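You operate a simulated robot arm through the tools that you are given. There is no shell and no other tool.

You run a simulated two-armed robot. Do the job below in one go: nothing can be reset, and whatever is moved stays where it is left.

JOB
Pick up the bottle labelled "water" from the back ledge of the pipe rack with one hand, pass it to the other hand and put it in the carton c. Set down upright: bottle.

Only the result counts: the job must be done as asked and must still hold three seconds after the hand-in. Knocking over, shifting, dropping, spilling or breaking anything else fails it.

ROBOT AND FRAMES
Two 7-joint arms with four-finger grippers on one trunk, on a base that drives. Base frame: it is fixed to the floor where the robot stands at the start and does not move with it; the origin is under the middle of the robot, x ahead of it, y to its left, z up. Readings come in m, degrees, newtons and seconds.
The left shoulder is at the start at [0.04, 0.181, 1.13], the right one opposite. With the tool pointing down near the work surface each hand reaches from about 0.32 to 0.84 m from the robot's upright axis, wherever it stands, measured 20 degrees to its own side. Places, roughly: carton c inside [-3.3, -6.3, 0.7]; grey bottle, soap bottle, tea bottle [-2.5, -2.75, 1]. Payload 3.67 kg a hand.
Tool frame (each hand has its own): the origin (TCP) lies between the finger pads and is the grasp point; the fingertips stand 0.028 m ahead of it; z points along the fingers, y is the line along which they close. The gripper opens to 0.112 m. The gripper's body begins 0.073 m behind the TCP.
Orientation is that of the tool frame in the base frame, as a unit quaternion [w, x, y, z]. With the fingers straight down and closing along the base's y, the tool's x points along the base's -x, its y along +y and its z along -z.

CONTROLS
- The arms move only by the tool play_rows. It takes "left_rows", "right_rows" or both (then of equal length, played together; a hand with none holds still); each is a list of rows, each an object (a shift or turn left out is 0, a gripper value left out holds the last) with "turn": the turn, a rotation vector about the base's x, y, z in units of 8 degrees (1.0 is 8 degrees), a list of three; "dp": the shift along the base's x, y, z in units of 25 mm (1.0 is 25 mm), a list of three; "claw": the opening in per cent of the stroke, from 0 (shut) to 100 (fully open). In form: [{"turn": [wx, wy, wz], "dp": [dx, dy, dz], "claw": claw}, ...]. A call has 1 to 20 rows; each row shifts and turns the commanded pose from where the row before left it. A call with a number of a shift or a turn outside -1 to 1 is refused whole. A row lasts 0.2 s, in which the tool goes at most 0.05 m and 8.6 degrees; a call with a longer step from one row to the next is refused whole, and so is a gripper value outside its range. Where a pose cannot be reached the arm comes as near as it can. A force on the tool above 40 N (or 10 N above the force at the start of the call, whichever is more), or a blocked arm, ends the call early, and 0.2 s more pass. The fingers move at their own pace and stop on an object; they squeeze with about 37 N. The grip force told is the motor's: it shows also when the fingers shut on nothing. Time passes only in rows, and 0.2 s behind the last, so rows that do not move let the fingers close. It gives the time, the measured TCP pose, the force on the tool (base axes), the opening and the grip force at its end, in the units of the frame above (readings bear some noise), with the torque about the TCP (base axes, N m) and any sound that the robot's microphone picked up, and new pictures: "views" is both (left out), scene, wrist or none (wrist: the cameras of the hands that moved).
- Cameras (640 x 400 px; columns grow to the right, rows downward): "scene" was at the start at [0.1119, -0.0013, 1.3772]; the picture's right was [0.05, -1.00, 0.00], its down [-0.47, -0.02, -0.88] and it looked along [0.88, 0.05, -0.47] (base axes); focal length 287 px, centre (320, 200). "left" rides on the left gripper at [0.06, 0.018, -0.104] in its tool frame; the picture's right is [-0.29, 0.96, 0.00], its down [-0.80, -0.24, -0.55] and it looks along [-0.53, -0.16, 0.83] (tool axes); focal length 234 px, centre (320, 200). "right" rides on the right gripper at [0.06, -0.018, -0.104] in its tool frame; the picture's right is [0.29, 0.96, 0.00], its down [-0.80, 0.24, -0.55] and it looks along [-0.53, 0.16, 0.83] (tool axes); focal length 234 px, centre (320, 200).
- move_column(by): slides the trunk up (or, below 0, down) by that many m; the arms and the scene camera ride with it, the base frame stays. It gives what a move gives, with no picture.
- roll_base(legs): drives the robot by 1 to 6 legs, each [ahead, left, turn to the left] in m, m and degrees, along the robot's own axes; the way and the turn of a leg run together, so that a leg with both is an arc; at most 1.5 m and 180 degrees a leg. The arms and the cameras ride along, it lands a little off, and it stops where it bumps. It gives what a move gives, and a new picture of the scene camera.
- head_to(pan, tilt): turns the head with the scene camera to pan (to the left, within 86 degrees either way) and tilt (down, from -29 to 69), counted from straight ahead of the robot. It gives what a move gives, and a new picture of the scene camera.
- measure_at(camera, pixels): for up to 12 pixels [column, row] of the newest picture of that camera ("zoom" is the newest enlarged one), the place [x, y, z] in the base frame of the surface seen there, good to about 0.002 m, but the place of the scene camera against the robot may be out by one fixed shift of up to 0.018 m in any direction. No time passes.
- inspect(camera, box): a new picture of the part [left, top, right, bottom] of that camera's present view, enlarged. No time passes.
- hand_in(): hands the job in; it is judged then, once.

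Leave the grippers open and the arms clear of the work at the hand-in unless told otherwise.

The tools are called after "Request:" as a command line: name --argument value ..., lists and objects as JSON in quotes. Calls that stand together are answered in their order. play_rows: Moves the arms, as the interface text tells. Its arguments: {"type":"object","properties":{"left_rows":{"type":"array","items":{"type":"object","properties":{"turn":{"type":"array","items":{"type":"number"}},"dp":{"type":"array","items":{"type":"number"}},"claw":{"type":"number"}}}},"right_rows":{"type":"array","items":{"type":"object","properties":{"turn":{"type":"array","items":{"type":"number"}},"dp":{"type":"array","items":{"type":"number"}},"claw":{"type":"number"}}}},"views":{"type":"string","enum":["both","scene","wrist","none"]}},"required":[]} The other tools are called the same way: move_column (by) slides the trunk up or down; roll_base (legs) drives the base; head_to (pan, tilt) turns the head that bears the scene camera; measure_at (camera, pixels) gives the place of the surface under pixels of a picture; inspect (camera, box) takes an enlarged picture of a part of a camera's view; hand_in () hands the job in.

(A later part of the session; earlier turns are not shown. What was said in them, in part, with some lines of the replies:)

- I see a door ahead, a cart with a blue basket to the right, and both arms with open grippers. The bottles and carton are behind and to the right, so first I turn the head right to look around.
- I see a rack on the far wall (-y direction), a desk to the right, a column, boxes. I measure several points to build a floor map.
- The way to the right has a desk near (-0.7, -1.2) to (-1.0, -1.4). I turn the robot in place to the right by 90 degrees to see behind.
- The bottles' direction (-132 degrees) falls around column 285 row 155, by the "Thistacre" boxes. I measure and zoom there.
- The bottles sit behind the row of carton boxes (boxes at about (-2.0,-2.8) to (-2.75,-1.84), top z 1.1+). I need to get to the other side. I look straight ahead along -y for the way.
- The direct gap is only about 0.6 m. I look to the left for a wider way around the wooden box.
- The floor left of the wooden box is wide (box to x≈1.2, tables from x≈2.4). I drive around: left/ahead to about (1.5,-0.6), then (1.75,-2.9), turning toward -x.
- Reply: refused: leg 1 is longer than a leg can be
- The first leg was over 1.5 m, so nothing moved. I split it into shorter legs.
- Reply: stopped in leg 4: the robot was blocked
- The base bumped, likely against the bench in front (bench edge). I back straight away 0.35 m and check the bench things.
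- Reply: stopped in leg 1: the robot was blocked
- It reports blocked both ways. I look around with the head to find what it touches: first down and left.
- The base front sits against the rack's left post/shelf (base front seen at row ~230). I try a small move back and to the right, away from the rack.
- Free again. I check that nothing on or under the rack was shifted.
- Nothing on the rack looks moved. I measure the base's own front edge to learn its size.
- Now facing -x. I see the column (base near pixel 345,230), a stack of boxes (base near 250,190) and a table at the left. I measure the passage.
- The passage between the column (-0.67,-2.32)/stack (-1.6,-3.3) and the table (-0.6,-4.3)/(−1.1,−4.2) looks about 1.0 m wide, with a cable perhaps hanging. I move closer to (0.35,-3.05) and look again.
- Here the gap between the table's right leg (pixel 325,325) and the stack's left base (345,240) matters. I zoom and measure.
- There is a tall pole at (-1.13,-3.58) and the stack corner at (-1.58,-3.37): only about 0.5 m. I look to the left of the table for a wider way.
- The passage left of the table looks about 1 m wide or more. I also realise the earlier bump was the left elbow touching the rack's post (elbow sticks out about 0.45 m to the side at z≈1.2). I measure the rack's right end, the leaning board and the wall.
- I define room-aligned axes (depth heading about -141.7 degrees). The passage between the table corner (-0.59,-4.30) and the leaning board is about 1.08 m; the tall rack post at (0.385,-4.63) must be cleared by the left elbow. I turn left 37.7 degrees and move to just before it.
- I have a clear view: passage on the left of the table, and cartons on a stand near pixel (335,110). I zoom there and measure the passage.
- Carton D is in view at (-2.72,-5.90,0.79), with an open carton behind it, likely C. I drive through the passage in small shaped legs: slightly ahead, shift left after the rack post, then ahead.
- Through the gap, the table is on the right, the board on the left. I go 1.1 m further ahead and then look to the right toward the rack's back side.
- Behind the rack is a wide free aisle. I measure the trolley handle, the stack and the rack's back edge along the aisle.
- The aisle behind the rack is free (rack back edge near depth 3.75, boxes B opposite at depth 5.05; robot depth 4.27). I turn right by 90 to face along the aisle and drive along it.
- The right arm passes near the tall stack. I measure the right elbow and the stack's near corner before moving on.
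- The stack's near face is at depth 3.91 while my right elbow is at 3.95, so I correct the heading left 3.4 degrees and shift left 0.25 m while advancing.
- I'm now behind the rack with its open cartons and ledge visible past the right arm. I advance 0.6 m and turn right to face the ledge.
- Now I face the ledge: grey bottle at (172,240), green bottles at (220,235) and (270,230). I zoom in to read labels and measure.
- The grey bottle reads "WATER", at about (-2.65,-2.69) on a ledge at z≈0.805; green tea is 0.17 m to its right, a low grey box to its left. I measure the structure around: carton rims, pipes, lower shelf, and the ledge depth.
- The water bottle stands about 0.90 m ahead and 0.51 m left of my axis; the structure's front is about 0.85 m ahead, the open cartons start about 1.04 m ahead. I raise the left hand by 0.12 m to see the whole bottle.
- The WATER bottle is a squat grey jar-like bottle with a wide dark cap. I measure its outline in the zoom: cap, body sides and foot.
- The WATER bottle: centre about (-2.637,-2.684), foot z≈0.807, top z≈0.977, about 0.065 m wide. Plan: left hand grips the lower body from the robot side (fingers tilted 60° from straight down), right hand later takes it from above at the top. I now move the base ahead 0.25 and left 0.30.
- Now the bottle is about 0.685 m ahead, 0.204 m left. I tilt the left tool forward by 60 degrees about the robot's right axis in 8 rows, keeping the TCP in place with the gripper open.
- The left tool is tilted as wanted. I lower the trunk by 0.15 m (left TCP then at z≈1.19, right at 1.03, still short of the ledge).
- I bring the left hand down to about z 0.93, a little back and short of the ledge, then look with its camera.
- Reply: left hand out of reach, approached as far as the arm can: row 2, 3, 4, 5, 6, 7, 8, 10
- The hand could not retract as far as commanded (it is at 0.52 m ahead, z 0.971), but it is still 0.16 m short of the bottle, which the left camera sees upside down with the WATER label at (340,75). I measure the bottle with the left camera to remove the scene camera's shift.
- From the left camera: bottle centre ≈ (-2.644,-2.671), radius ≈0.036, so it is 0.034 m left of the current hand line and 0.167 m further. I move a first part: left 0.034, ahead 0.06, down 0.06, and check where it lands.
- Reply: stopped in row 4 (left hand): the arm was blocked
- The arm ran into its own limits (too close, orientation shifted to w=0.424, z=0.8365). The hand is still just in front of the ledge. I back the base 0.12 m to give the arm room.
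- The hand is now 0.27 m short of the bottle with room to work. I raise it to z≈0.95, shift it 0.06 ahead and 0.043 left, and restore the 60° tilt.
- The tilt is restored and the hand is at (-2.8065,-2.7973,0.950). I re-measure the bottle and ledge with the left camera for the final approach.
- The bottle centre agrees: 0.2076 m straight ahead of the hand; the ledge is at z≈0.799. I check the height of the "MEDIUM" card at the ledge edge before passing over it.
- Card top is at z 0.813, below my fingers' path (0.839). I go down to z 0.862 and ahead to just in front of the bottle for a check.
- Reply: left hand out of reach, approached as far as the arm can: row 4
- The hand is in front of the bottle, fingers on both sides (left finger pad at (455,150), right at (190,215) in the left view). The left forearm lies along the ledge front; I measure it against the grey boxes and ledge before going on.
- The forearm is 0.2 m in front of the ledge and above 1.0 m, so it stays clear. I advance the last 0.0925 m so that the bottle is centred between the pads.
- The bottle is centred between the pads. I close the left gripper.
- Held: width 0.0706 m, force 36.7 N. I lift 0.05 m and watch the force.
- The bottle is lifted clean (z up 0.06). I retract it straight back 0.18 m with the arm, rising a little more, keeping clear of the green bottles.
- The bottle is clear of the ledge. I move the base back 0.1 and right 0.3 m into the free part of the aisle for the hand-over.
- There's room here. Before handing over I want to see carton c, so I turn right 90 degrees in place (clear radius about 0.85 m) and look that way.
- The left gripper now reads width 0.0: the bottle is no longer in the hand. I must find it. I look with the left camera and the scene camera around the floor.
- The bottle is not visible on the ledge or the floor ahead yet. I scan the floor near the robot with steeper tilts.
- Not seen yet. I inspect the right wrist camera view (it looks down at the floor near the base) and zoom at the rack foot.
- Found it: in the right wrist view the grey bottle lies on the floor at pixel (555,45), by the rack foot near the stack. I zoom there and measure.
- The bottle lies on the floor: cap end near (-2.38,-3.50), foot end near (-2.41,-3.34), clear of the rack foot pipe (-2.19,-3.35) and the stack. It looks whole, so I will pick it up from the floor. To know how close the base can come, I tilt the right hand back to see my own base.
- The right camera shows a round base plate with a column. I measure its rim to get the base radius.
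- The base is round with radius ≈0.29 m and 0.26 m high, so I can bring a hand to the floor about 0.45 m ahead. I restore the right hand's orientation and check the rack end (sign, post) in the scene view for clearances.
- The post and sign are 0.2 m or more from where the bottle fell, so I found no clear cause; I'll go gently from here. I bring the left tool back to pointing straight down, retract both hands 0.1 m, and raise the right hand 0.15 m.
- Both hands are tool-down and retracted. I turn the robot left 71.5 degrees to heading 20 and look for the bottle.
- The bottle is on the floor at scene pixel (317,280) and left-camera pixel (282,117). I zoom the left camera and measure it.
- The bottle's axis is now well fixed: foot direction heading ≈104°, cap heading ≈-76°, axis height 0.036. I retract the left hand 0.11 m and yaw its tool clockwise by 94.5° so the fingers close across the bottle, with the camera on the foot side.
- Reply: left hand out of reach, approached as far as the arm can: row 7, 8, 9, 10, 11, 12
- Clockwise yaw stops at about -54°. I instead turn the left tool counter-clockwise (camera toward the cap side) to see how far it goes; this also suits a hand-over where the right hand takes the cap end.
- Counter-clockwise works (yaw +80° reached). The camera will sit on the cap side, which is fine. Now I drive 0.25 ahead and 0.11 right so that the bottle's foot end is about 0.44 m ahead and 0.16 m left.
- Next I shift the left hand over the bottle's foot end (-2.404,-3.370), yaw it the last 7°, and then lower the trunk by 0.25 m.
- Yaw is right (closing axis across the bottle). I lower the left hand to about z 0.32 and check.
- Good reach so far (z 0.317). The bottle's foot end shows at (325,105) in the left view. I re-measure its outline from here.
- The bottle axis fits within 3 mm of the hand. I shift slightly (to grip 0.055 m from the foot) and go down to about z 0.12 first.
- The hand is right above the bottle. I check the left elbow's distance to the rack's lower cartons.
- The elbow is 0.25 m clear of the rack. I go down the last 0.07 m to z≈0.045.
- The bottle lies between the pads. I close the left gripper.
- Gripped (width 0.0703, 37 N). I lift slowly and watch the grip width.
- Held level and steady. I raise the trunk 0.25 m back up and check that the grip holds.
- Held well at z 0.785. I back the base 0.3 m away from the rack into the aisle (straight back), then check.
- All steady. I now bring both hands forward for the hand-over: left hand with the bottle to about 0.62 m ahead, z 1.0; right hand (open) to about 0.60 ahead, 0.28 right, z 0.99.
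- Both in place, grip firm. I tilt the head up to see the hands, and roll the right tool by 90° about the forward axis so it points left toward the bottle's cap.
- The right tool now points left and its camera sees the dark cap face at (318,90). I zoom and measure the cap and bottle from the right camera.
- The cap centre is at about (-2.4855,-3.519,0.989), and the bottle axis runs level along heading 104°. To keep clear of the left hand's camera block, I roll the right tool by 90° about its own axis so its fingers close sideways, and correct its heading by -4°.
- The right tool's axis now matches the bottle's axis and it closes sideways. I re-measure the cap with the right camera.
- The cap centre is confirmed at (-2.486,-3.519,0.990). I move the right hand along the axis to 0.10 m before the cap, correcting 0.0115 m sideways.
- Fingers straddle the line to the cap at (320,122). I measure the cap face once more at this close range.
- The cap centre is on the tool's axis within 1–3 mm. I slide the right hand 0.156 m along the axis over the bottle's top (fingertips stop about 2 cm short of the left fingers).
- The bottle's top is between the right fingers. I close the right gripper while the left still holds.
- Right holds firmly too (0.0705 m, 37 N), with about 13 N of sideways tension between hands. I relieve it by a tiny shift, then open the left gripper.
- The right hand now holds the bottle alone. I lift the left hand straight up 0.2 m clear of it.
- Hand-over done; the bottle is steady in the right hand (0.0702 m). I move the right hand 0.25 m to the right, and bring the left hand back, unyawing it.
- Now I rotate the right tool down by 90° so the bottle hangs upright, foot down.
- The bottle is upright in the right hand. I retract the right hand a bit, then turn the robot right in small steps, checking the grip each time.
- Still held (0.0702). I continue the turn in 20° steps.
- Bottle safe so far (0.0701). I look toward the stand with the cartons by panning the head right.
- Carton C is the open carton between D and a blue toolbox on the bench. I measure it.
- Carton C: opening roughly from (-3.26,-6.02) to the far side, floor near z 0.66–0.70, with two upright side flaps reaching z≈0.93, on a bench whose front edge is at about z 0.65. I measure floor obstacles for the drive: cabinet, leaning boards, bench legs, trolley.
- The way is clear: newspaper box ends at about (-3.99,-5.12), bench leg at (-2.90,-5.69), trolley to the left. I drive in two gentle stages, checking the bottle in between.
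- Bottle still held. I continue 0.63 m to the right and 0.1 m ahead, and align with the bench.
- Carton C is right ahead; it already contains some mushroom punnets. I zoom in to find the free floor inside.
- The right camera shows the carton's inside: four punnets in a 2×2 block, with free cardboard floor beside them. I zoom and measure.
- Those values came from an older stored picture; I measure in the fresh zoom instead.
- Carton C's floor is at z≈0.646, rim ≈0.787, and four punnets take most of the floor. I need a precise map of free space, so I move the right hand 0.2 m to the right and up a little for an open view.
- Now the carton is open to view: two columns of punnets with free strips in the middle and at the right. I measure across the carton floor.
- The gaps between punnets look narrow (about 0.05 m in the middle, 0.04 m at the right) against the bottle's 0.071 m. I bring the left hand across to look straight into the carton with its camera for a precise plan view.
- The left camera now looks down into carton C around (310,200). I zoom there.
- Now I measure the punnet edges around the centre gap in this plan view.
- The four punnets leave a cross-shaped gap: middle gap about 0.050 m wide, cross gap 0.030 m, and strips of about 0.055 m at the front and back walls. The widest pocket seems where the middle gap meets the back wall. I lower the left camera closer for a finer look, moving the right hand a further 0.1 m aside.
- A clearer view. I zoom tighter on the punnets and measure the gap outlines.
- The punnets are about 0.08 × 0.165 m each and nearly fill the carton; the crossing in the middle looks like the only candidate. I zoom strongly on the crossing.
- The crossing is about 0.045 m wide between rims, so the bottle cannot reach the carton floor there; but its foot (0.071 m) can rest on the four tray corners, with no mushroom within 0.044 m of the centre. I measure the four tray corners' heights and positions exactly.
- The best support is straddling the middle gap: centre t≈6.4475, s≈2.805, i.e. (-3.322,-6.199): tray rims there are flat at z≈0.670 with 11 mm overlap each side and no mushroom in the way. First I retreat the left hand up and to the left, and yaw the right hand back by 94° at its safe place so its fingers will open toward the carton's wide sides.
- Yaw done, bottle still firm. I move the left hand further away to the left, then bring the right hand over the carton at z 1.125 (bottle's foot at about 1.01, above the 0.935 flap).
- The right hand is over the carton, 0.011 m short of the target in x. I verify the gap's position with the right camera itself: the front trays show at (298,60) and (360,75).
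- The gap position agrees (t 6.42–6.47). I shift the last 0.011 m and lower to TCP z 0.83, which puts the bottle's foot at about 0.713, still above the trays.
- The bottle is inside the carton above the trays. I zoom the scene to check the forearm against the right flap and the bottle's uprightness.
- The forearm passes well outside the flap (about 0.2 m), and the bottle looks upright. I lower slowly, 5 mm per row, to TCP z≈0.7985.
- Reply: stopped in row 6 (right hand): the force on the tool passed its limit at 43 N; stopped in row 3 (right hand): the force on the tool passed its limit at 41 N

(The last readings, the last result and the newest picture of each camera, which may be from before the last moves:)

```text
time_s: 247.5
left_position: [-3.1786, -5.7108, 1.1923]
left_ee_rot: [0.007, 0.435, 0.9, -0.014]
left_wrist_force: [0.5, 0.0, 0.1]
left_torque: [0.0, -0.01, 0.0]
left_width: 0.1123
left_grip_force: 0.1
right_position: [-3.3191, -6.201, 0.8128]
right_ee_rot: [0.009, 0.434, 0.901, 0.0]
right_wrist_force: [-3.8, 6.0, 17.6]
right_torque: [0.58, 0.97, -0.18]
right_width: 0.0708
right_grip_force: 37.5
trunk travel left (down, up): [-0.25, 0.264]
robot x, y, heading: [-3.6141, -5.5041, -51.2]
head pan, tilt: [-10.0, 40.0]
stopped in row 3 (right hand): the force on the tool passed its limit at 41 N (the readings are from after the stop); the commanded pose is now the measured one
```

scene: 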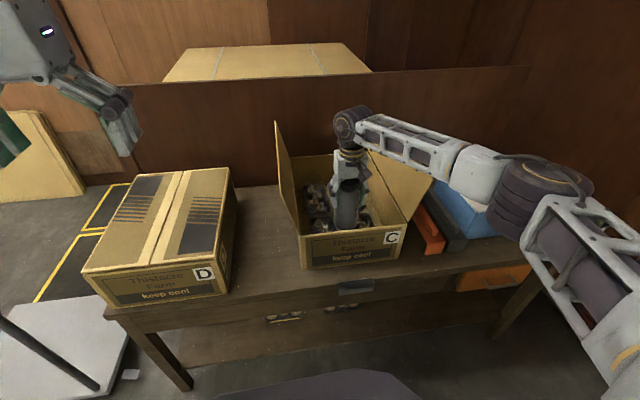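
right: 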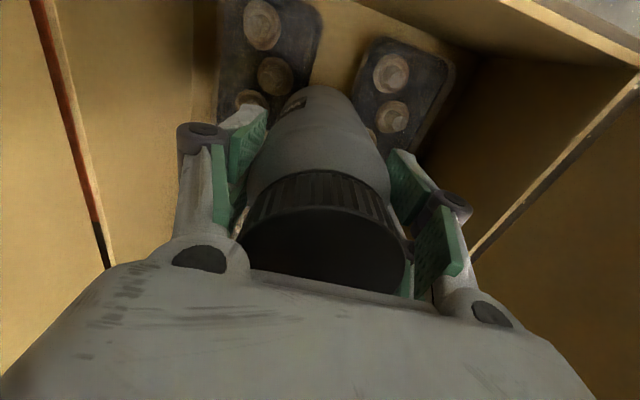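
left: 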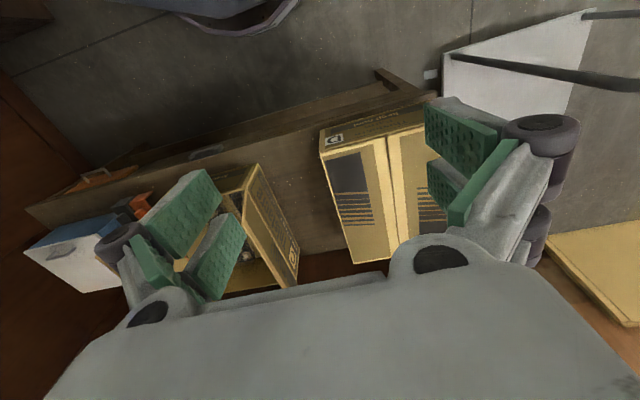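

Contact came early, at TCP z≈0.812 (foot ≈0.695), with a push toward the robot: something higher than the rims (a lid or hull of a punnet) is there. I raise the bottle again and rethink: the four tray corners at the crossing all measured z≈0.670 with nothing higher within 0.043 m of the centre, which gives a symmetric support.

Request:
play_rows --right_rows '[{"dp": [0, 0, 0.3], "claw": 0}, {"dp": [0, 0, 0.5]}, {"dp": [0, 0, 1]}, {"dp": [0, 0, 1]}, {"dp": [0, 0, 1]}, {"dp": [0, 0, 1]}, {"dp": [0, 0, 1]}, {"dp": [0, 0, 1]}, {"dp": [0, 0, 1]}, {"dp": [0, 0, 1]}, {"dp": [0, 0, 1]}, {"dp": [0, 0, 1]}, {"dp": [0, 0, 1]}, {"dp": [0, 0, 0.7]}, {"dp": [0, 0, 0]}]' --views "both"

Request:
inspect --camera "scene" --box '[260, 50, 470, 280]'

```text
time_s: 250.7
left_position: [-3.1765, -5.7103, 1.1926]
left_ee_rot: [0.007, 0.435, 0.9, -0.013]
left_wrist_force: [0.5, -0.7, 0.1]
left_torque: [0.02, -0.01, -0.01]
left_width: 0.112
left_grip_force: 0.0
right_position: [-3.3202, -6.2003, 1.1212]
right_ee_rot: [0.006, 0.434, 0.901, 0.0]
right_wrist_force: [0.2, -0.3, -1.5]
right_torque: [0.01, 0.0, 0.0]
right_width: 0.0702
right_grip_force: 37.2
trunk travel left (down, up): [-0.25, 0.264]
robot x, y, heading: [-3.6174, -5.5045, -51.2]
head pan, tilt: [-10.0, 40.0]
```

scene: 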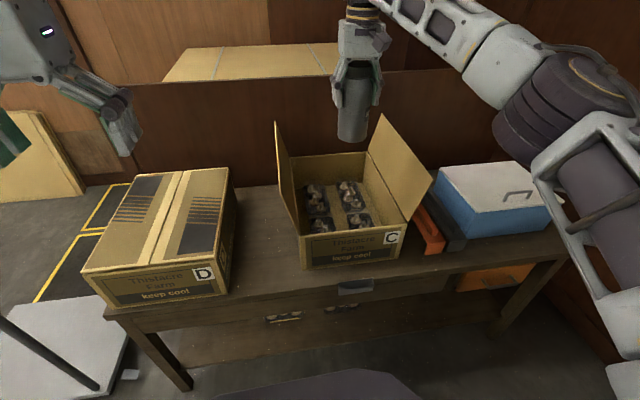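
right: 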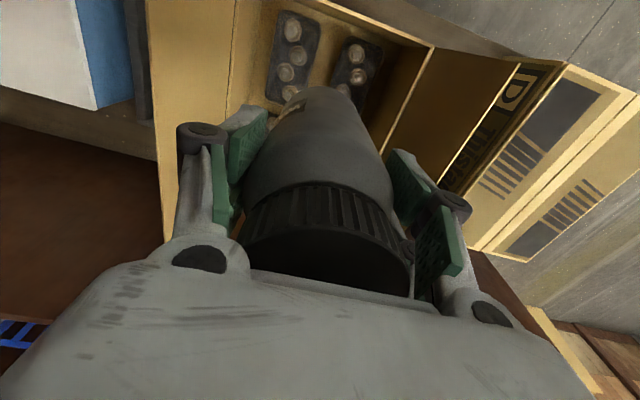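

```text
1.74 times, centred on (365, 165) of scene
```

zoom: 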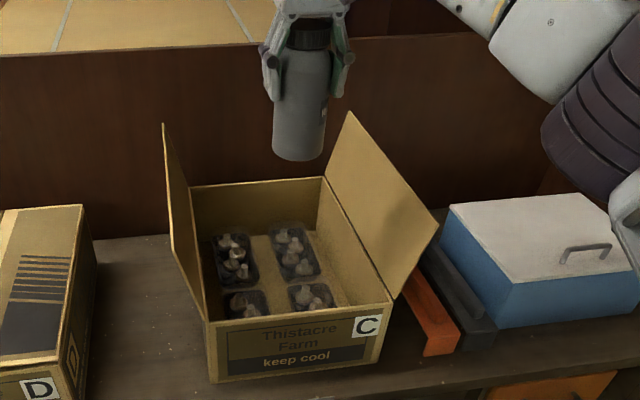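

The right view shows the cap shifted a little in the grip after that push. I measure the bottle in the scene zoom to see how far it slid and whether it tilted.

Request:
measure_at --camera "zoom" --pixels '[[298, 155], [300, 140], [300, 100], [300, 70], [280, 140], [322, 140], [282, 80], [326, 80], [305, 40], [300, 158], [309, 30], [300, 120]]'

Request:
measure_at --camera "right" --pixels '[[325, 260], [290, 255], [370, 265], [325, 240], [325, 285], [325, 210], [325, 120], [325, 150], [290, 140], [360, 140], [250, 250], [405, 280]]'

```text
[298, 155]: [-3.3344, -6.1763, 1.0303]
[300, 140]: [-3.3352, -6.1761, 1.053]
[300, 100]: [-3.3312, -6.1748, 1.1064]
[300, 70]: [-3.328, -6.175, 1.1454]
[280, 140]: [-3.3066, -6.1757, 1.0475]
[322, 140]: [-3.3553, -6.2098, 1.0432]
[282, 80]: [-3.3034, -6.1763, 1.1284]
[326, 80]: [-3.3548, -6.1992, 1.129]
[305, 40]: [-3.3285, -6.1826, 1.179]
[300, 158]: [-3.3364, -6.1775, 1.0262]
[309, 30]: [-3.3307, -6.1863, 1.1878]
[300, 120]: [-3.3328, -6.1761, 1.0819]
```

```text
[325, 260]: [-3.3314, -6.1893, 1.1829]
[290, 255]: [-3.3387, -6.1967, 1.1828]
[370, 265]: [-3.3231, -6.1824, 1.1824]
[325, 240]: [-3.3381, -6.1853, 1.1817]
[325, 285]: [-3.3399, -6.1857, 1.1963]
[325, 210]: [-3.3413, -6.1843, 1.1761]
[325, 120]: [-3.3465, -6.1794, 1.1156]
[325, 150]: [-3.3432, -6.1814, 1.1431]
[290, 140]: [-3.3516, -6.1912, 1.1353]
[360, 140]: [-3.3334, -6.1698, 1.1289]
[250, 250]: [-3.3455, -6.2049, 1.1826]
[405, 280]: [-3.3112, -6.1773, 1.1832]
```

The cap top is level at z 1.183, so the bottle is still upright but slid 8 mm up in the grip (foot now 0.109 m below the TCP). The contact surface was near z 0.70. I sample tray heights near the gap with the right camera to understand what is there.

Request:
inspect --camera "right" --box '[255, 0, 395, 110]'

Request:
measure_at --camera "zoom" --pixels '[[280, 120], [265, 150], [255, 180], [245, 210], [290, 90], [350, 150], [345, 180], [340, 210], [360, 130], [365, 160], [360, 190], [355, 215]]'

Request:
measure_at --camera "zoom" --pixels '[[220, 100], [200, 150], [240, 150], [220, 190], [260, 110], [250, 130], [380, 140], [400, 170], [430, 150], [390, 200], [420, 220], [370, 225]]'

```text
3.64 times, centred on (325, 55) of right
```

zoom: 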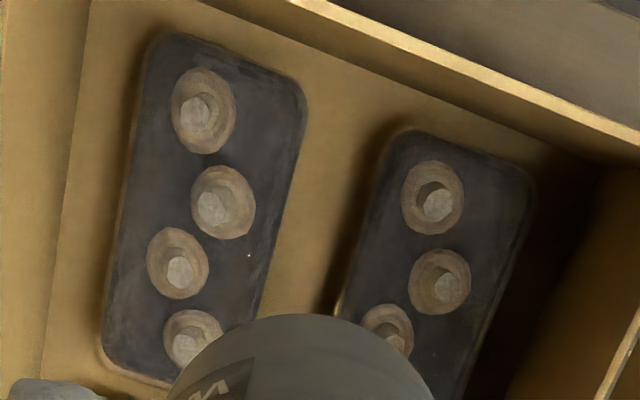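

```text
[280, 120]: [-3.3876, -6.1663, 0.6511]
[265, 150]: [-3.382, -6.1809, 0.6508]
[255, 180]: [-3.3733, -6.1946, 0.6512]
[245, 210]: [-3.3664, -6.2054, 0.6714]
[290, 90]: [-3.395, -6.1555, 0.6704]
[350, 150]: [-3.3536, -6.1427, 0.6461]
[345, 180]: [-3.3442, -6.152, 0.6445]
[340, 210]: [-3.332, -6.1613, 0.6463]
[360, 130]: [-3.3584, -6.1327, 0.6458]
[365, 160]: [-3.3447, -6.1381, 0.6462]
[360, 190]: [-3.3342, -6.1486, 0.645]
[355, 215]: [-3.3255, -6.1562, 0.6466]
```

```text
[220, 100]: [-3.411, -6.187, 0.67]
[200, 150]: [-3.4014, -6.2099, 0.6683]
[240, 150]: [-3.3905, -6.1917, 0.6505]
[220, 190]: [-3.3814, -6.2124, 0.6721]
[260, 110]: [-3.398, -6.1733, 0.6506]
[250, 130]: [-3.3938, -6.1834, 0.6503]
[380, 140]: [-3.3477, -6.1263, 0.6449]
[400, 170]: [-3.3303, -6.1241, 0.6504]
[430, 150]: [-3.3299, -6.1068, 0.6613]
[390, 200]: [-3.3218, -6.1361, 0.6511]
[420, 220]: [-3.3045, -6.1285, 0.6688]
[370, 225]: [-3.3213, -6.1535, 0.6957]
```

Readings inside the trays vary between 0.65 (bottom) and 0.70: they have clear lids, so their tops are flat at about z 0.70. That matches the contact at ~0.70, so the bottle can stand on the two lids, straddling the gap. The earlier one-sided contact fits a tilt of under 1°. I measure the gap edges again relative to the hand.

Request:
measure_at --camera "zoom" --pixels '[[302, 105], [296, 140], [288, 180], [279, 220], [270, 260], [264, 290], [378, 160], [368, 190], [360, 220], [350, 255], [342, 285], [336, 305]]'

Request:
measure_at --camera "zoom" --pixels '[[300, 125], [292, 165], [284, 200], [275, 240], [268, 275], [383, 150], [374, 180], [366, 205], [356, 240], [347, 270], [375, 215], [360, 250]]'

```text
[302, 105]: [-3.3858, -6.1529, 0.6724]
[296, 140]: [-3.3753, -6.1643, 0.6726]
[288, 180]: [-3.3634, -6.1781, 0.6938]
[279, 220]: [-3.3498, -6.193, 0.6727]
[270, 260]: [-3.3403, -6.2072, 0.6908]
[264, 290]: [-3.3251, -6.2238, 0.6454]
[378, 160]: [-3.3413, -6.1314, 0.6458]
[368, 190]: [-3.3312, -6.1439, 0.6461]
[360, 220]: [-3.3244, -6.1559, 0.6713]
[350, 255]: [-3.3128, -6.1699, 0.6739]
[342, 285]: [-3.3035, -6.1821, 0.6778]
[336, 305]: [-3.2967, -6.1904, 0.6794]
```

```text
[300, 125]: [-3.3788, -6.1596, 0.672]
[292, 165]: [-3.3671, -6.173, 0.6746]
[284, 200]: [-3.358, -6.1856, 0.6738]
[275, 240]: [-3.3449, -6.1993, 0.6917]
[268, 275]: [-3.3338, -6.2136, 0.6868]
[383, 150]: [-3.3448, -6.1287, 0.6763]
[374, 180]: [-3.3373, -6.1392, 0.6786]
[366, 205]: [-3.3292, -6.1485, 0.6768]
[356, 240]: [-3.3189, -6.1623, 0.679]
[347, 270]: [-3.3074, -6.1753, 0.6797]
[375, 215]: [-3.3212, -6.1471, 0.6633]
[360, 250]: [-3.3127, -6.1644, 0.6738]
```

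The lid sides rise vertically at both gap edges (t 6.426 and 6.470), so the bottle straddling at t=6.448 gets about 13 mm support on each side. I level the tool precisely, centre it, and lower to TCP z 0.83.

Request:
play_rows --right_rows '[{"turn": [0.037, 0.077, 0], "dp": [0.08, 0.065, -0.3], "claw": 0}, {"dp": [0, 0, -1]}, {"dp": [0, 0, -1]}, {"dp": [0, 0, -1]}, {"dp": [0, 0, -1]}, {"dp": [0, 0, -1]}, {"dp": [0, 0, -1]}, {"dp": [0, 0, -1]}, {"dp": [0, 0, -1]}, {"dp": [0, 0, -1]}, {"dp": [0, 0, -1]}, {"dp": [0, 0, -1]}, {"dp": [0, 0, -0.3]}, {"dp": [0, 0, 0]}]' --views "wrist"

```text
time_s: 253.7
left_position: [-3.1765, -5.7101, 1.1931]
left_ee_rot: [0.007, 0.435, 0.9, -0.013]
left_wrist_force: [-0.1, 0.3, 0.0]
left_torque: [0.0, 0.01, 0.01]
left_width: 0.1121
left_grip_force: 0.1
right_position: [-3.317, -6.2026, 0.8301]
right_ee_rot: [0.001, 0.435, 0.901, 0.0]
right_wrist_force: [-0.1, 0.1, -0.1]
right_torque: [-0.01, 0.0, 0.01]
right_width: 0.0703
right_grip_force: 37.2
trunk travel left (down, up): [-0.25, 0.264]
robot x, y, heading: [-3.6175, -5.5035, -51.3]
head pan, tilt: [-10.0, 40.0]
```

right: 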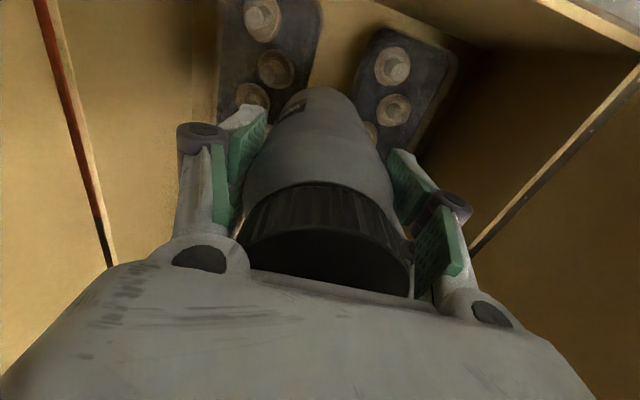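

I check the cap's level once more from here.

Request:
measure_at --camera "right" --pixels '[[260, 250], [290, 255], [330, 260], [370, 270], [400, 285], [330, 240], [300, 270], [360, 255], [350, 245], [280, 240]]'

```text
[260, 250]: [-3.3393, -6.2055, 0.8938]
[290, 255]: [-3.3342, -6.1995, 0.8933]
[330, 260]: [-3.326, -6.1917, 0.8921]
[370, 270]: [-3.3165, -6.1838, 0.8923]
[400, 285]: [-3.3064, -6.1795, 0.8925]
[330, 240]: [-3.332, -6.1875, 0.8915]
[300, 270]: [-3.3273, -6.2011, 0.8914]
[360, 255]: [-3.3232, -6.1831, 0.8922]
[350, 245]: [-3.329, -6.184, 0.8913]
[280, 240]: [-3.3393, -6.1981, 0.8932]
```

Cap is level within about 1–2°. I lower in 2.5 mm rows to TCP ≈0.816, then in finer steps watching the force.

Request:
play_rows --right_rows '[{"dp": [0, 0, -0.1], "claw": 0}, {"dp": [0, 0, -0.1]}, {"dp": [0, 0, -0.1]}, {"dp": [0, 0, -0.1]}, {"dp": [0, 0, -0.1]}, {"dp": [0, 0, 0]}]' --views "none"

Request:
play_rows --right_rows '[{"dp": [0, 0, -0.06], "claw": 0}, {"dp": [0, 0, 0]}]' --views "none"

```text
time_s: 255.1
left_position: [-3.1756, -5.7109, 1.1931]
left_ee_rot: [0.006, 0.435, 0.9, -0.014]
left_wrist_force: [-0.4, 0.6, 0.4]
left_torque: [0.0, 0.04, -0.01]
left_width: 0.1121
left_grip_force: 0.1
right_position: [-3.3177, -6.1995, 0.8181]
right_ee_rot: [0.001, 0.434, 0.901, -0.001]
right_wrist_force: [0.4, -0.1, -0.9]
right_torque: [0.0, 0.01, 0.0]
right_width: 0.0704
right_grip_force: 37.4
trunk travel left (down, up): [-0.25, 0.264]
robot x, y, heading: [-3.6165, -5.5042, -51.5]
head pan, tilt: [-10.0, 40.0]
```

```text
time_s: 255.7
left_position: [-3.1758, -5.7105, 1.1928]
left_ee_rot: [0.007, 0.435, 0.9, -0.013]
left_wrist_force: [-0.3, -0.6, 0.7]
left_torque: [0.01, -0.03, -0.01]
left_width: 0.112
left_grip_force: 0.0
right_position: [-3.3175, -6.2007, 0.8166]
right_ee_rot: [0.001, 0.434, 0.901, -0.001]
right_wrist_force: [-0.2, -0.6, -1.6]
right_torque: [0.01, -0.01, -0.01]
right_width: 0.0704
right_grip_force: 36.6
trunk travel left (down, up): [-0.25, 0.264]
robot x, y, heading: [-3.6134, -5.5018, -51.5]
head pan, tilt: [-10.0, 40.0]
```

No contact yet at 0.8166. I go on in 1.5 mm steps.

Request:
play_rows --right_rows '[{"dp": [0, 0, -0.06], "claw": 0}, {"dp": [0, 0, 0]}]' --views "none"

Request:
play_rows --right_rows '[{"dp": [0, 0, -0.06], "claw": 0}, {"dp": [0, 0, 0]}]' --views "none"

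Request:
play_rows --right_rows '[{"dp": [0, 0, -0.06], "claw": 0}, {"dp": [0, 0, 0]}]' --views "none"

```text
time_s: 256.3
left_position: [-3.1765, -5.7103, 1.1921]
left_ee_rot: [0.007, 0.435, 0.9, -0.013]
left_wrist_force: [-0.7, 0.5, 0.3]
left_torque: [0.0, 0.01, -0.03]
left_width: 0.112
left_grip_force: 0.0
right_position: [-3.3171, -6.1993, 0.8143]
right_ee_rot: [0.001, 0.435, 0.901, 0.0]
right_wrist_force: [0.9, 0.2, -1.2]
right_torque: [-0.03, -0.03, -0.02]
right_width: 0.0702
right_grip_force: 37.4
trunk travel left (down, up): [-0.25, 0.264]
robot x, y, heading: [-3.6188, -5.5055, -51.0]
head pan, tilt: [-10.0, 40.0]
```

```text
time_s: 256.9
left_position: [-3.177, -5.711, 1.193]
left_ee_rot: [0.007, 0.434, 0.901, -0.013]
left_wrist_force: [0.0, 0.6, -0.3]
left_torque: [-0.01, 0.0, 0.0]
left_width: 0.112
left_grip_force: 0.1
right_position: [-3.3163, -6.1999, 0.8136]
right_ee_rot: [0.001, 0.434, 0.901, -0.001]
right_wrist_force: [-0.6, 0.7, -0.8]
right_torque: [0.03, 0.02, 0.01]
right_width: 0.0703
right_grip_force: 36.9
trunk travel left (down, up): [-0.25, 0.264]
robot x, y, heading: [-3.6167, -5.5037, -51.2]
head pan, tilt: [-10.0, 40.0]
```

```text
time_s: 257.5
left_position: [-3.1763, -5.711, 1.1926]
left_ee_rot: [0.007, 0.435, 0.9, -0.013]
left_wrist_force: [0.4, 0.0, -0.9]
left_torque: [0.02, -0.01, 0.02]
left_width: 0.1121
left_grip_force: 0.0
right_position: [-3.3172, -6.1996, 0.8126]
right_ee_rot: [0.002, 0.435, 0.9, -0.002]
right_wrist_force: [-0.5, -0.3, 0.2]
right_torque: [-0.05, 0.0, 0.03]
right_width: 0.0702
right_grip_force: 37.1
trunk travel left (down, up): [-0.25, 0.264]
robot x, y, heading: [-3.6163, -5.5096, -51.1]
head pan, tilt: [-10.0, 40.0]
```

The vertical force has just moved from about -1.2 to +0.2 N: touching. I go down another 1 mm at a time.

Request:
play_rows --right_rows '[{"dp": [0, 0, -0.04], "claw": 0}, {"dp": [0, 0, 0]}, {"dp": [0, 0, 0]}]' --views "none"

Request:
play_rows --right_rows '[{"dp": [0, 0, -0.04], "claw": 0}, {"dp": [0, 0, 0]}, {"dp": [0, 0, 0]}]' --views "none"

```text
time_s: 258.3
left_position: [-3.1773, -5.7107, 1.194]
left_ee_rot: [0.007, 0.435, 0.9, -0.014]
left_wrist_force: [-0.1, 0.7, 0.2]
left_torque: [0.0, -0.04, 0.01]
left_width: 0.112
left_grip_force: 0.0
right_position: [-3.3156, -6.1999, 0.8133]
right_ee_rot: [0.002, 0.435, 0.901, -0.001]
right_wrist_force: [-1.8, 1.1, 6.2]
right_torque: [-0.16, -0.01, -0.04]
right_width: 0.0703
right_grip_force: 37.4
trunk travel left (down, up): [-0.25, 0.264]
robot x, y, heading: [-3.6166, -5.502, -50.9]
head pan, tilt: [-10.0, 40.0]
```

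```text
time_s: 259.1
left_position: [-3.1768, -5.709, 1.1934]
left_ee_rot: [0.007, 0.435, 0.901, -0.014]
left_wrist_force: [-0.1, -0.2, 0.3]
left_torque: [0.04, -0.04, 0.0]
left_width: 0.112
left_grip_force: 0.1
right_position: [-3.3167, -6.1992, 0.8118]
right_ee_rot: [0.002, 0.435, 0.901, -0.001]
right_wrist_force: [-0.5, -0.4, 15.4]
right_torque: [-0.47, -0.13, 0.01]
right_width: 0.0702
right_grip_force: 37.0
trunk travel left (down, up): [-0.25, 0.264]
robot x, y, heading: [-3.6163, -5.5047, -51.3]
head pan, tilt: [-10.0, 40.0]
```

Touching now on both lids: foot at z≈0.7035, 15 N, centre of pressure nearly mid-way sideways and toward the far edge. I ease up by about 0.7 mm to a light load before releasing.

Request:
play_rows --right_rows '[{"dp": [0, 0, 0.03], "claw": 0}, {"dp": [0, 0, 0]}, {"dp": [0, 0, 0]}]' --views "both"

Request:
inspect --camera "scene" --box '[260, 90, 470, 280]'

```text
time_s: 259.9
left_position: [-3.1768, -5.7099, 1.1936]
left_ee_rot: [0.007, 0.436, 0.9, -0.014]
left_wrist_force: [0.8, 0.0, -0.4]
left_torque: [-0.01, -0.04, -0.01]
left_width: 0.1119
left_grip_force: 0.0
right_position: [-3.3179, -6.1985, 0.8109]
right_ee_rot: [0.002, 0.435, 0.901, -0.001]
right_wrist_force: [3.8, -4.8, 14.1]
right_torque: [-0.84, -0.57, 0.01]
right_width: 0.0702
right_grip_force: 37.1
trunk travel left (down, up): [-0.25, 0.264]
robot x, y, heading: [-3.6178, -5.5007, -51.2]
head pan, tilt: [-10.0, 40.0]
```

scene: 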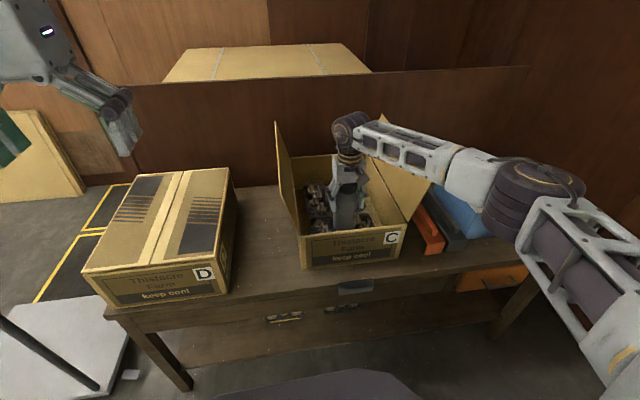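
right: 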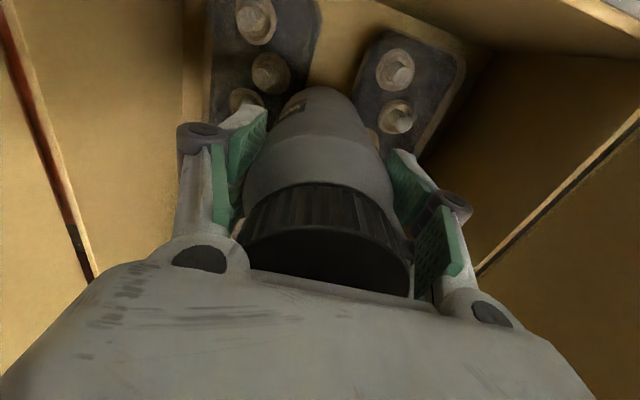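

```text
2.11 times, centred on (365, 185) of scene
```

zoom: 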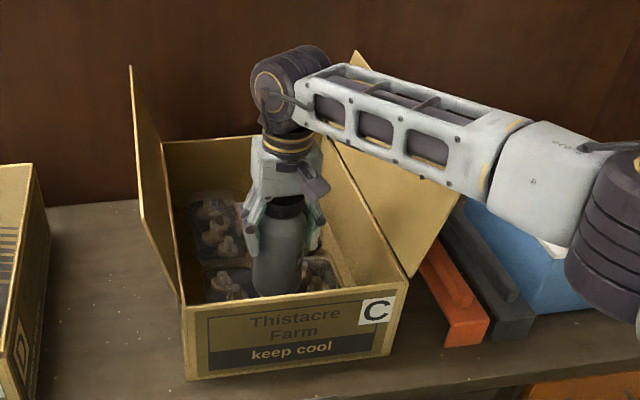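

The load sits toward the far edge, meaning the bottle leans about 0.75° in the grip. I lift 2 mm, pitch the tool by that amount so the foot is flat, and lower again to check the pressure centre.

Request:
play_rows --right_rows '[{"dp": [0, 0, 0.12], "claw": 0}, {"turn": [-0.04, -0.084, 0], "dp": [0, 0, 0]}, {"dp": [0, 0, 0]}]' --views "none"

Request:
play_rows --right_rows '[{"dp": [0, 0, -0.06], "claw": 0}, {"dp": [0, 0, 0]}, {"dp": [0, 0, 0]}]' --views "none"

```text
time_s: 260.7
left_position: [-3.1774, -5.7112, 1.1927]
left_ee_rot: [0.008, 0.436, 0.9, -0.014]
left_wrist_force: [0.6, -0.1, -0.3]
left_torque: [-0.01, 0.02, -0.03]
left_width: 0.1119
left_grip_force: 0.1
right_position: [-3.3176, -6.2012, 0.8121]
right_ee_rot: [0.007, 0.434, 0.901, -0.001]
right_wrist_force: [0.2, -0.8, -2.0]
right_torque: [-0.05, 0.04, -0.01]
right_width: 0.0701
right_grip_force: 36.7
trunk travel left (down, up): [-0.25, 0.264]
robot x, y, heading: [-3.6169, -5.5047, -51.2]
head pan, tilt: [-10.0, 40.0]
```

```text
time_s: 261.5
left_position: [-3.1772, -5.7106, 1.1925]
left_ee_rot: [0.008, 0.435, 0.9, -0.014]
left_wrist_force: [0.5, -0.1, 0.0]
left_torque: [-0.02, -0.02, 0.01]
left_width: 0.112
left_grip_force: 0.0
right_position: [-3.3175, -6.1995, 0.8122]
right_ee_rot: [0.007, 0.434, 0.901, 0.0]
right_wrist_force: [0.0, 0.4, -0.8]
right_torque: [-0.05, 0.01, 0.03]
right_width: 0.0702
right_grip_force: 37.6
trunk travel left (down, up): [-0.25, 0.264]
robot x, y, heading: [-3.6154, -5.5013, -51.3]
head pan, tilt: [-10.0, 40.0]
```

No contact at 0.8122 now, as expected for a flatter foot. I lower 1 mm at a time.

Request:
play_rows --right_rows '[{"dp": [0, 0, -0.04], "claw": 0}, {"dp": [0, 0, 0]}, {"dp": [0, 0, 0]}]' --views "none"

Request:
play_rows --right_rows '[{"dp": [0, 0, -0.04], "claw": 0}, {"dp": [0, 0, 0]}, {"dp": [0, 0, 0]}]' --views "none"

```text
time_s: 262.3
left_position: [-3.1762, -5.7103, 1.1933]
left_ee_rot: [0.007, 0.436, 0.9, -0.013]
left_wrist_force: [0.1, -0.1, -0.3]
left_torque: [0.02, 0.01, -0.02]
left_width: 0.1122
left_grip_force: 0.0
right_position: [-3.3166, -6.2004, 0.8126]
right_ee_rot: [0.008, 0.434, 0.901, -0.002]
right_wrist_force: [-0.3, 1.5, 6.2]
right_torque: [0.1, 0.11, -0.01]
right_width: 0.0705
right_grip_force: 37.0
trunk travel left (down, up): [-0.25, 0.264]
robot x, y, heading: [-3.6183, -5.5054, -51.1]
head pan, tilt: [-10.0, 40.0]
```

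```text
time_s: 263.1
left_position: [-3.1768, -5.7099, 1.1939]
left_ee_rot: [0.007, 0.435, 0.9, -0.013]
left_wrist_force: [0.1, 0.4, 0.4]
left_torque: [0.0, 0.0, 0.02]
left_width: 0.112
left_grip_force: 0.0
right_position: [-3.3179, -6.1996, 0.8114]
right_ee_rot: [0.008, 0.435, 0.9, -0.001]
right_wrist_force: [1.2, 1.2, 12.4]
right_torque: [0.13, 0.27, 0.0]
right_width: 0.0703
right_grip_force: 37.0
trunk travel left (down, up): [-0.25, 0.264]
robot x, y, heading: [-3.6137, -5.5035, -51.1]
head pan, tilt: [-10.0, 40.0]
```

Now the pressure centre is near the middle front-back but on the right side (6–12 N). To confirm that the left lid supports too, I lift 2 mm, pitch back slightly, roll the left side down by about 0.8°, and touch again.

Request:
play_rows --right_rows '[{"dp": [0, 0, 0.12], "claw": 0}, {"turn": [0.013, 0.028, 0]}, {"turn": [-0.063, 0.078, 0]}, {"dp": [0, 0, -0.06]}, {"dp": [0, 0, 0]}, {"dp": [0, 0, 0]}]' --views "none"

Request:
play_rows --right_rows '[{"dp": [0, 0, -0.04], "claw": 0}, {"dp": [0, 0, 0]}, {"dp": [0, 0, 0]}]' --views "none"

Request:
play_rows --right_rows '[{"dp": [0, 0, -0.03], "claw": 0}, {"dp": [0, 0, 0]}, {"dp": [0, 0, 0]}]' --views "none"

```text
time_s: 264.5
left_position: [-3.1767, -5.7097, 1.1935]
left_ee_rot: [0.008, 0.435, 0.9, -0.013]
left_wrist_force: [1.2, 0.1, -0.1]
left_torque: [-0.03, -0.01, 0.0]
left_width: 0.1119
left_grip_force: 0.1
right_position: [-3.3177, -6.2007, 0.812]
right_ee_rot: [0.002, 0.434, 0.901, -0.008]
right_wrist_force: [0.9, 0.3, 2.5]
right_torque: [0.13, -0.15, -0.01]
right_width: 0.0702
right_grip_force: 37.6
trunk travel left (down, up): [-0.25, 0.264]
robot x, y, heading: [-3.6137, -5.5022, -51.1]
head pan, tilt: [-10.0, 40.0]
```

```text
time_s: 265.3
left_position: [-3.1783, -5.7084, 1.1926]
left_ee_rot: [0.007, 0.435, 0.9, -0.014]
left_wrist_force: [-0.3, 0.7, 0.4]
left_torque: [0.03, 0.0, -0.03]
left_width: 0.1119
left_grip_force: 0.1
right_position: [-3.3187, -6.1996, 0.813]
right_ee_rot: [0.003, 0.435, 0.901, -0.007]
right_wrist_force: [-0.1, 0.5, 12.5]
right_torque: [0.34, -0.21, 0.01]
right_width: 0.07
right_grip_force: 36.9
trunk travel left (down, up): [-0.25, 0.264]
robot x, y, heading: [-3.6135, -5.5029, -51.0]
head pan, tilt: [-10.0, 40.0]
```

```text
time_s: 266.1
left_position: [-3.1777, -5.7097, 1.1945]
left_ee_rot: [0.008, 0.435, 0.9, -0.014]
left_wrist_force: [-0.6, 0.6, -0.1]
left_torque: [-0.01, -0.02, 0.03]
left_width: 0.112
left_grip_force: 0.1
right_position: [-3.3184, -6.2002, 0.8117]
right_ee_rot: [0.004, 0.434, 0.901, -0.007]
right_wrist_force: [0.4, -1.5, 20.8]
right_torque: [0.21, -0.39, -0.05]
right_width: 0.0705
right_grip_force: 37.3
trunk travel left (down, up): [-0.25, 0.264]
robot x, y, heading: [-3.6125, -5.5046, -51.4]
head pan, tilt: [-10.0, 40.0]
```

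Excellent: with the left side down the load moved fully to the left lid at the same height, so both lids support equally. I set the roll to the middle (+0.4°) and touch down again lightly.

Request:
play_rows --right_rows '[{"dp": [0, 0, 0.12], "claw": 0}, {"turn": [0.0315, -0.039, 0]}, {"dp": [0, 0, -0.06]}, {"dp": [0, 0, 0]}, {"dp": [0, 0, 0]}]' --views "none"

Request:
play_rows --right_rows '[{"dp": [0, 0, -0.03], "claw": 0}, {"dp": [0, 0, 0]}, {"dp": [0, 0, 0]}]' --views "none"

```text
time_s: 267.3
left_position: [-3.1778, -5.71, 1.1925]
left_ee_rot: [0.006, 0.435, 0.9, -0.013]
left_wrist_force: [-0.5, -0.7, -0.8]
left_torque: [-0.01, -0.03, 0.0]
left_width: 0.112
left_grip_force: 0.0
right_position: [-3.3188, -6.1994, 0.8109]
right_ee_rot: [0.004, 0.434, 0.901, -0.004]
right_wrist_force: [-3.0, 0.3, 7.8]
right_torque: [0.09, 0.11, 0.07]
right_width: 0.0703
right_grip_force: 37.3
trunk travel left (down, up): [-0.25, 0.264]
robot x, y, heading: [-3.6134, -5.5038, -51.4]
head pan, tilt: [-10.0, 40.0]
```

```text
time_s: 268.1
left_position: [-3.1778, -5.7091, 1.1924]
left_ee_rot: [0.008, 0.435, 0.9, -0.013]
left_wrist_force: [0.2, -0.9, -0.4]
left_torque: [0.0, -0.03, 0.02]
left_width: 0.1119
left_grip_force: 0.2
right_position: [-3.3187, -6.2001, 0.812]
right_ee_rot: [0.004, 0.435, 0.901, -0.004]
right_wrist_force: [-3.7, 0.3, 14.6]
right_torque: [0.36, 0.29, 0.1]
right_width: 0.0704
right_grip_force: 37.1
trunk travel left (down, up): [-0.25, 0.264]
robot x, y, heading: [-3.616, -5.5035, -51.3]
head pan, tilt: [-10.0, 40.0]
```

Good two-sided support. I ease up slightly and then open the gripper part way, slowly, to release the bottle.

Request:
play_rows --right_rows '[{"dp": [0, 0, 0.03], "claw": 0}, {"dp": [0, 0, 0]}]' --views "none"

Request:
play_rows --right_rows '[{"claw": 66}, {"claw": 70}, {"claw": 76}, {"claw": 80}, {"claw": 80}]' --views "both"

```text
time_s: 268.7
left_position: [-3.1778, -5.7094, 1.1936]
left_ee_rot: [0.008, 0.435, 0.9, -0.012]
left_wrist_force: [0.9, 0.6, -0.3]
left_torque: [0.03, -0.01, 0.01]
left_width: 0.112
left_grip_force: 0.1
right_position: [-3.3181, -6.2005, 0.8113]
right_ee_rot: [0.004, 0.435, 0.9, -0.005]
right_wrist_force: [-0.7, -1.9, 8.9]
right_torque: [-0.06, -0.17, -0.05]
right_width: 0.0702
right_grip_force: 37.1
trunk travel left (down, up): [-0.25, 0.264]
robot x, y, heading: [-3.6126, -5.5004, -51.1]
head pan, tilt: [-10.0, 40.0]
```

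```text
time_s: 269.9
left_position: [-3.1769, -5.7112, 1.1938]
left_ee_rot: [0.007, 0.435, 0.9, -0.014]
left_wrist_force: [0.5, -0.2, 0.6]
left_torque: [0.04, -0.01, 0.01]
left_width: 0.1119
left_grip_force: 0.0
right_position: [-3.3175, -6.2012, 0.8116]
right_ee_rot: [0.004, 0.435, 0.9, -0.004]
right_wrist_force: [0.5, 0.1, -0.4]
right_torque: [-0.02, 0.01, -0.01]
right_width: 0.0897
right_grip_force: 0.1
trunk travel left (down, up): [-0.25, 0.264]
robot x, y, heading: [-3.6153, -5.5062, -51.2]
head pan, tilt: [-10.0, 40.0]
```

scene: 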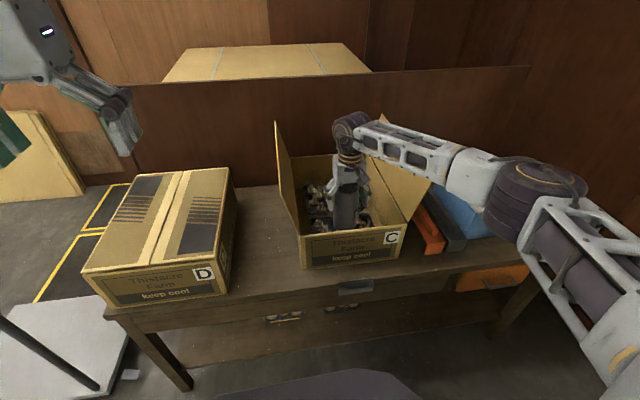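
right: 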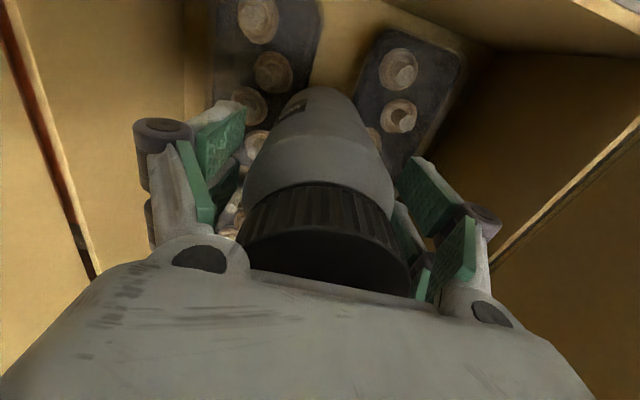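

Released: no forces, and the bottle stands between the open fingers. I check the cap's height and level before retreating.

Request:
measure_at --camera "right" --pixels '[[260, 250], [290, 255], [330, 260], [370, 270], [395, 282], [330, 240], [300, 268], [360, 255], [350, 245], [280, 240]]'

Request:
inspect --camera "scene" --box '[260, 90, 470, 280]'

```text
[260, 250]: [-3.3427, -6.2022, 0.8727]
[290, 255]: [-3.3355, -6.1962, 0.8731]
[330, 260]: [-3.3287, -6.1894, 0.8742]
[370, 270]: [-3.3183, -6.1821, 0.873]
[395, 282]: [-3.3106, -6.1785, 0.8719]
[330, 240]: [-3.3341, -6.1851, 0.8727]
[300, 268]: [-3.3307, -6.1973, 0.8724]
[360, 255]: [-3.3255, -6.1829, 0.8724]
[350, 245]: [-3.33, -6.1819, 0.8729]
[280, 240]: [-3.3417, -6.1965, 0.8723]
```

```text
2.11 times, centred on (365, 185) of scene
```

zoom: 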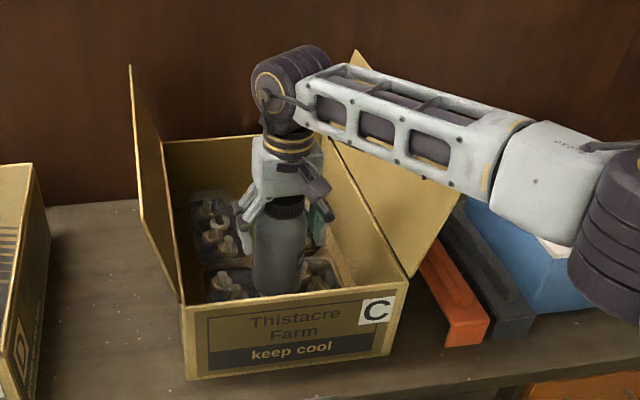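

The cap is level at z≈0.873 all around, so the bottle stands upright on its own (foot ≈0.702). I open fully and raise the right hand straight up slowly.

Request:
play_rows --right_rows '[{"claw": 90}, {"claw": 100}, {"claw": 100}, {"dp": [0, 0, 0.3]}, {"dp": [0, 0, 0.5]}, {"dp": [0, 0, 0.6]}, {"dp": [0, 0, 0.6]}, {"dp": [0, 0, 0.6]}, {"dp": [0, 0, 0.6]}, {"dp": [0, 0, 0.6]}, {"dp": [0, 0, 0.8]}, {"dp": [0, 0, 1]}, {"dp": [0, 0, 1]}, {"dp": [0, 0, 1]}, {"dp": [0, 0, 1]}, {"dp": [0, 0, 1]}, {"dp": [0, 0, 1]}, {"dp": [0, 0, 0]}]' --views "both"

Request:
inspect --camera "scene" --box '[260, 90, 470, 280]'

```text
time_s: 273.7
left_position: [-3.1765, -5.7111, 1.1926]
left_ee_rot: [0.008, 0.435, 0.9, -0.014]
left_wrist_force: [0.1, 0.5, 0.0]
left_torque: [-0.01, -0.01, 0.01]
left_width: 0.112
left_grip_force: 0.1
right_position: [-3.3192, -6.1988, 1.0752]
right_ee_rot: [0.004, 0.434, 0.901, -0.004]
right_wrist_force: [0.0, -0.2, 0.4]
right_torque: [0.03, 0.01, 0.0]
right_width: 0.1121
right_grip_force: 0.0
trunk travel left (down, up): [-0.25, 0.264]
robot x, y, heading: [-3.6152, -5.5062, -51.2]
head pan, tilt: [-10.0, 40.0]
```

scene: 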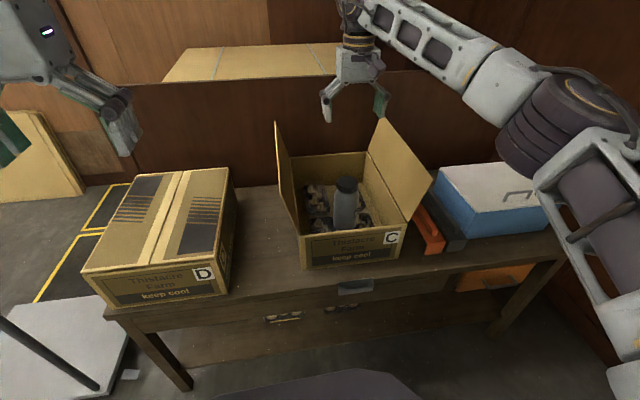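
right: 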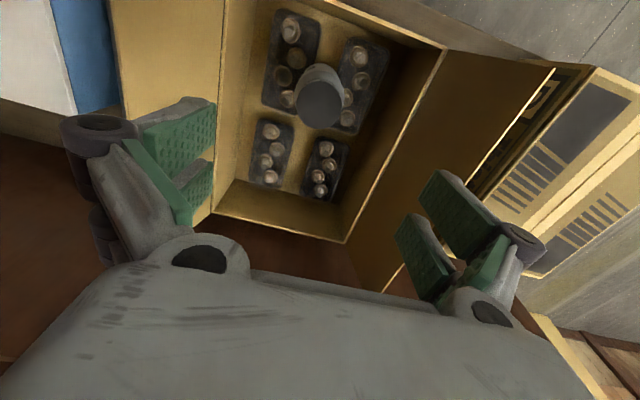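

```text
2.11 times, centred on (365, 185) of scene
```

zoom: 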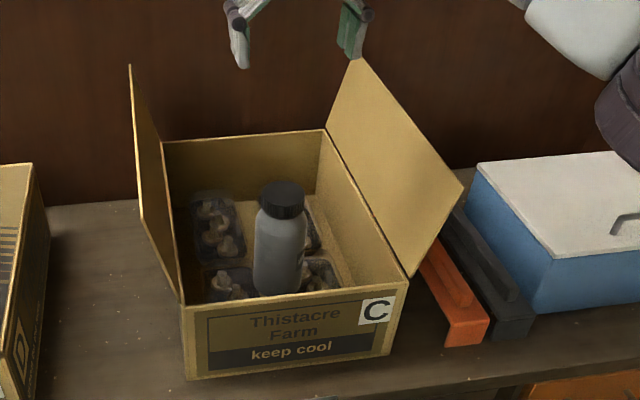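

The WATER bottle stands upright in carton C, clear of the hand. I retract the right hand up and back, away from the carton, then check once more.

Request:
play_rows --right_rows '[{"dp": [0, 0, 1], "claw": 100}, {"dp": [0, 0, 1]}, {"dp": [-0.5, 0.6, 0.2]}, {"dp": [-0.63, 0.78, 0]}, {"dp": [-0.63, 0.78, 0]}, {"dp": [-0.63, 0.78, 0]}, {"dp": [-0.63, 0.78, 0]}, {"dp": [-0.63, 0.78, 0]}, {"dp": [-0.63, 0.78, 0]}, {"dp": [-0.63, 0.78, 0]}, {"dp": [-0.63, 0.78, 0]}, {"dp": [0, 0, 0]}, {"dp": [0, 0, 0]}, {"dp": [0, 0, 0]}]' --views "both"

Request:
inspect --camera "scene" --box '[260, 90, 470, 280]'

Request:
measure_at --camera "zoom" --pixels '[[282, 190], [280, 215], [280, 235], [278, 255], [275, 280], [262, 250], [300, 250], [270, 285], [268, 205], [302, 205]]'

```text
time_s: 276.7
left_position: [-3.1772, -5.7105, 1.193]
left_ee_rot: [0.007, 0.435, 0.9, -0.013]
left_wrist_force: [-0.3, -0.1, -0.6]
left_torque: [-0.04, 0.02, -0.02]
left_width: 0.112
left_grip_force: 0.1
right_position: [-3.4575, -6.0297, 1.1302]
right_ee_rot: [0.004, 0.435, 0.901, -0.004]
right_wrist_force: [-0.1, -0.3, -0.1]
right_torque: [0.02, 0.0, -0.03]
right_width: 0.1121
right_grip_force: 0.0
trunk travel left (down, up): [-0.25, 0.264]
robot x, y, heading: [-3.6161, -5.5039, -51.2]
head pan, tilt: [-10.0, 40.0]
```

scene: 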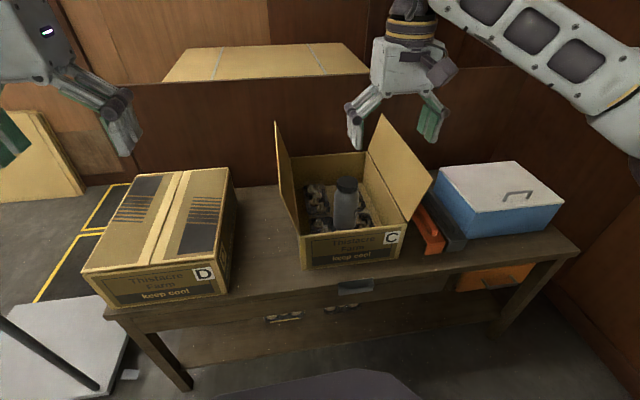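
right: 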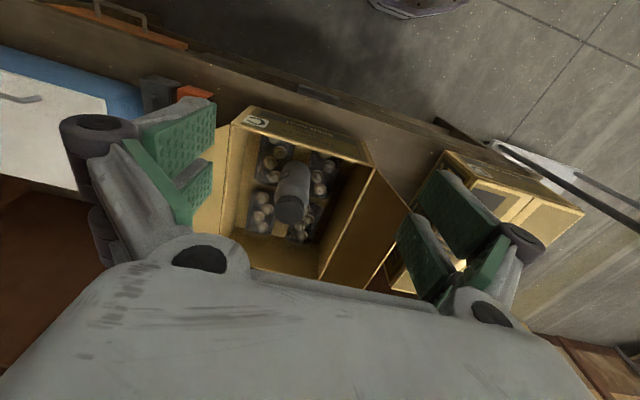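

```text
2.11 times, centred on (365, 185) of scene
```

zoom: 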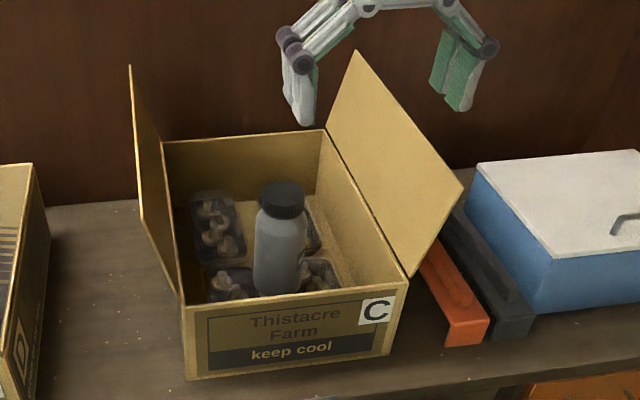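

```text
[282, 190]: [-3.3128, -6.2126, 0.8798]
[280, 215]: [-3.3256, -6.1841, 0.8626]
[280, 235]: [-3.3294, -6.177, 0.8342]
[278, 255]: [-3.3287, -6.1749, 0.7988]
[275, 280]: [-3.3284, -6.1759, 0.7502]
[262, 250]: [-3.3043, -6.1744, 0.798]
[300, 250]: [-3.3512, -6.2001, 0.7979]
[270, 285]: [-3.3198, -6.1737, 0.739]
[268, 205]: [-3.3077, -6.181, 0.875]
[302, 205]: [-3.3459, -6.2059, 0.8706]
```

The bottle stands upright in carton C (its side measures vertical, with the cap top still at z≈0.87). Both grippers are open and the arms are clear, so I hand the job in. I dropped the bottle once while turning and picked it up off the floor. It rests on the punnet lids in the carton rather than on the carton floor.

Request:
hand_in

```text
The job is handed in.
```

The WATER bottle is standing upright in carton C, and I have handed the job in. I don't have the judge's result.

- **Drop:** I lifted the bottle from the back ledge with the left hand, but it fell to the floor while the robot was turning. I found no clear cause. It looked whole, so I picked it up again with the left hand, passed it to the right hand and placed it.
- **Placement:** Four mushroom punnets fill most of the carton. The bottle stands across two of their lids, with its foot at about z 0.70 rather than on the carton floor (0.645). Its top is above the carton rim. It had been standing on its own for about seven seconds at my last check.
- **Contact with other things:**
  - Early on, the robot was blocked at the shelf rack by the far wall, most likely by the left elbow against its post.
  - The first try at setting the bottle down pressed on the punnets with up to 43 N.
  - I saw nothing shifted in either place.

Both grippers are open and the arms are clear of the carton.
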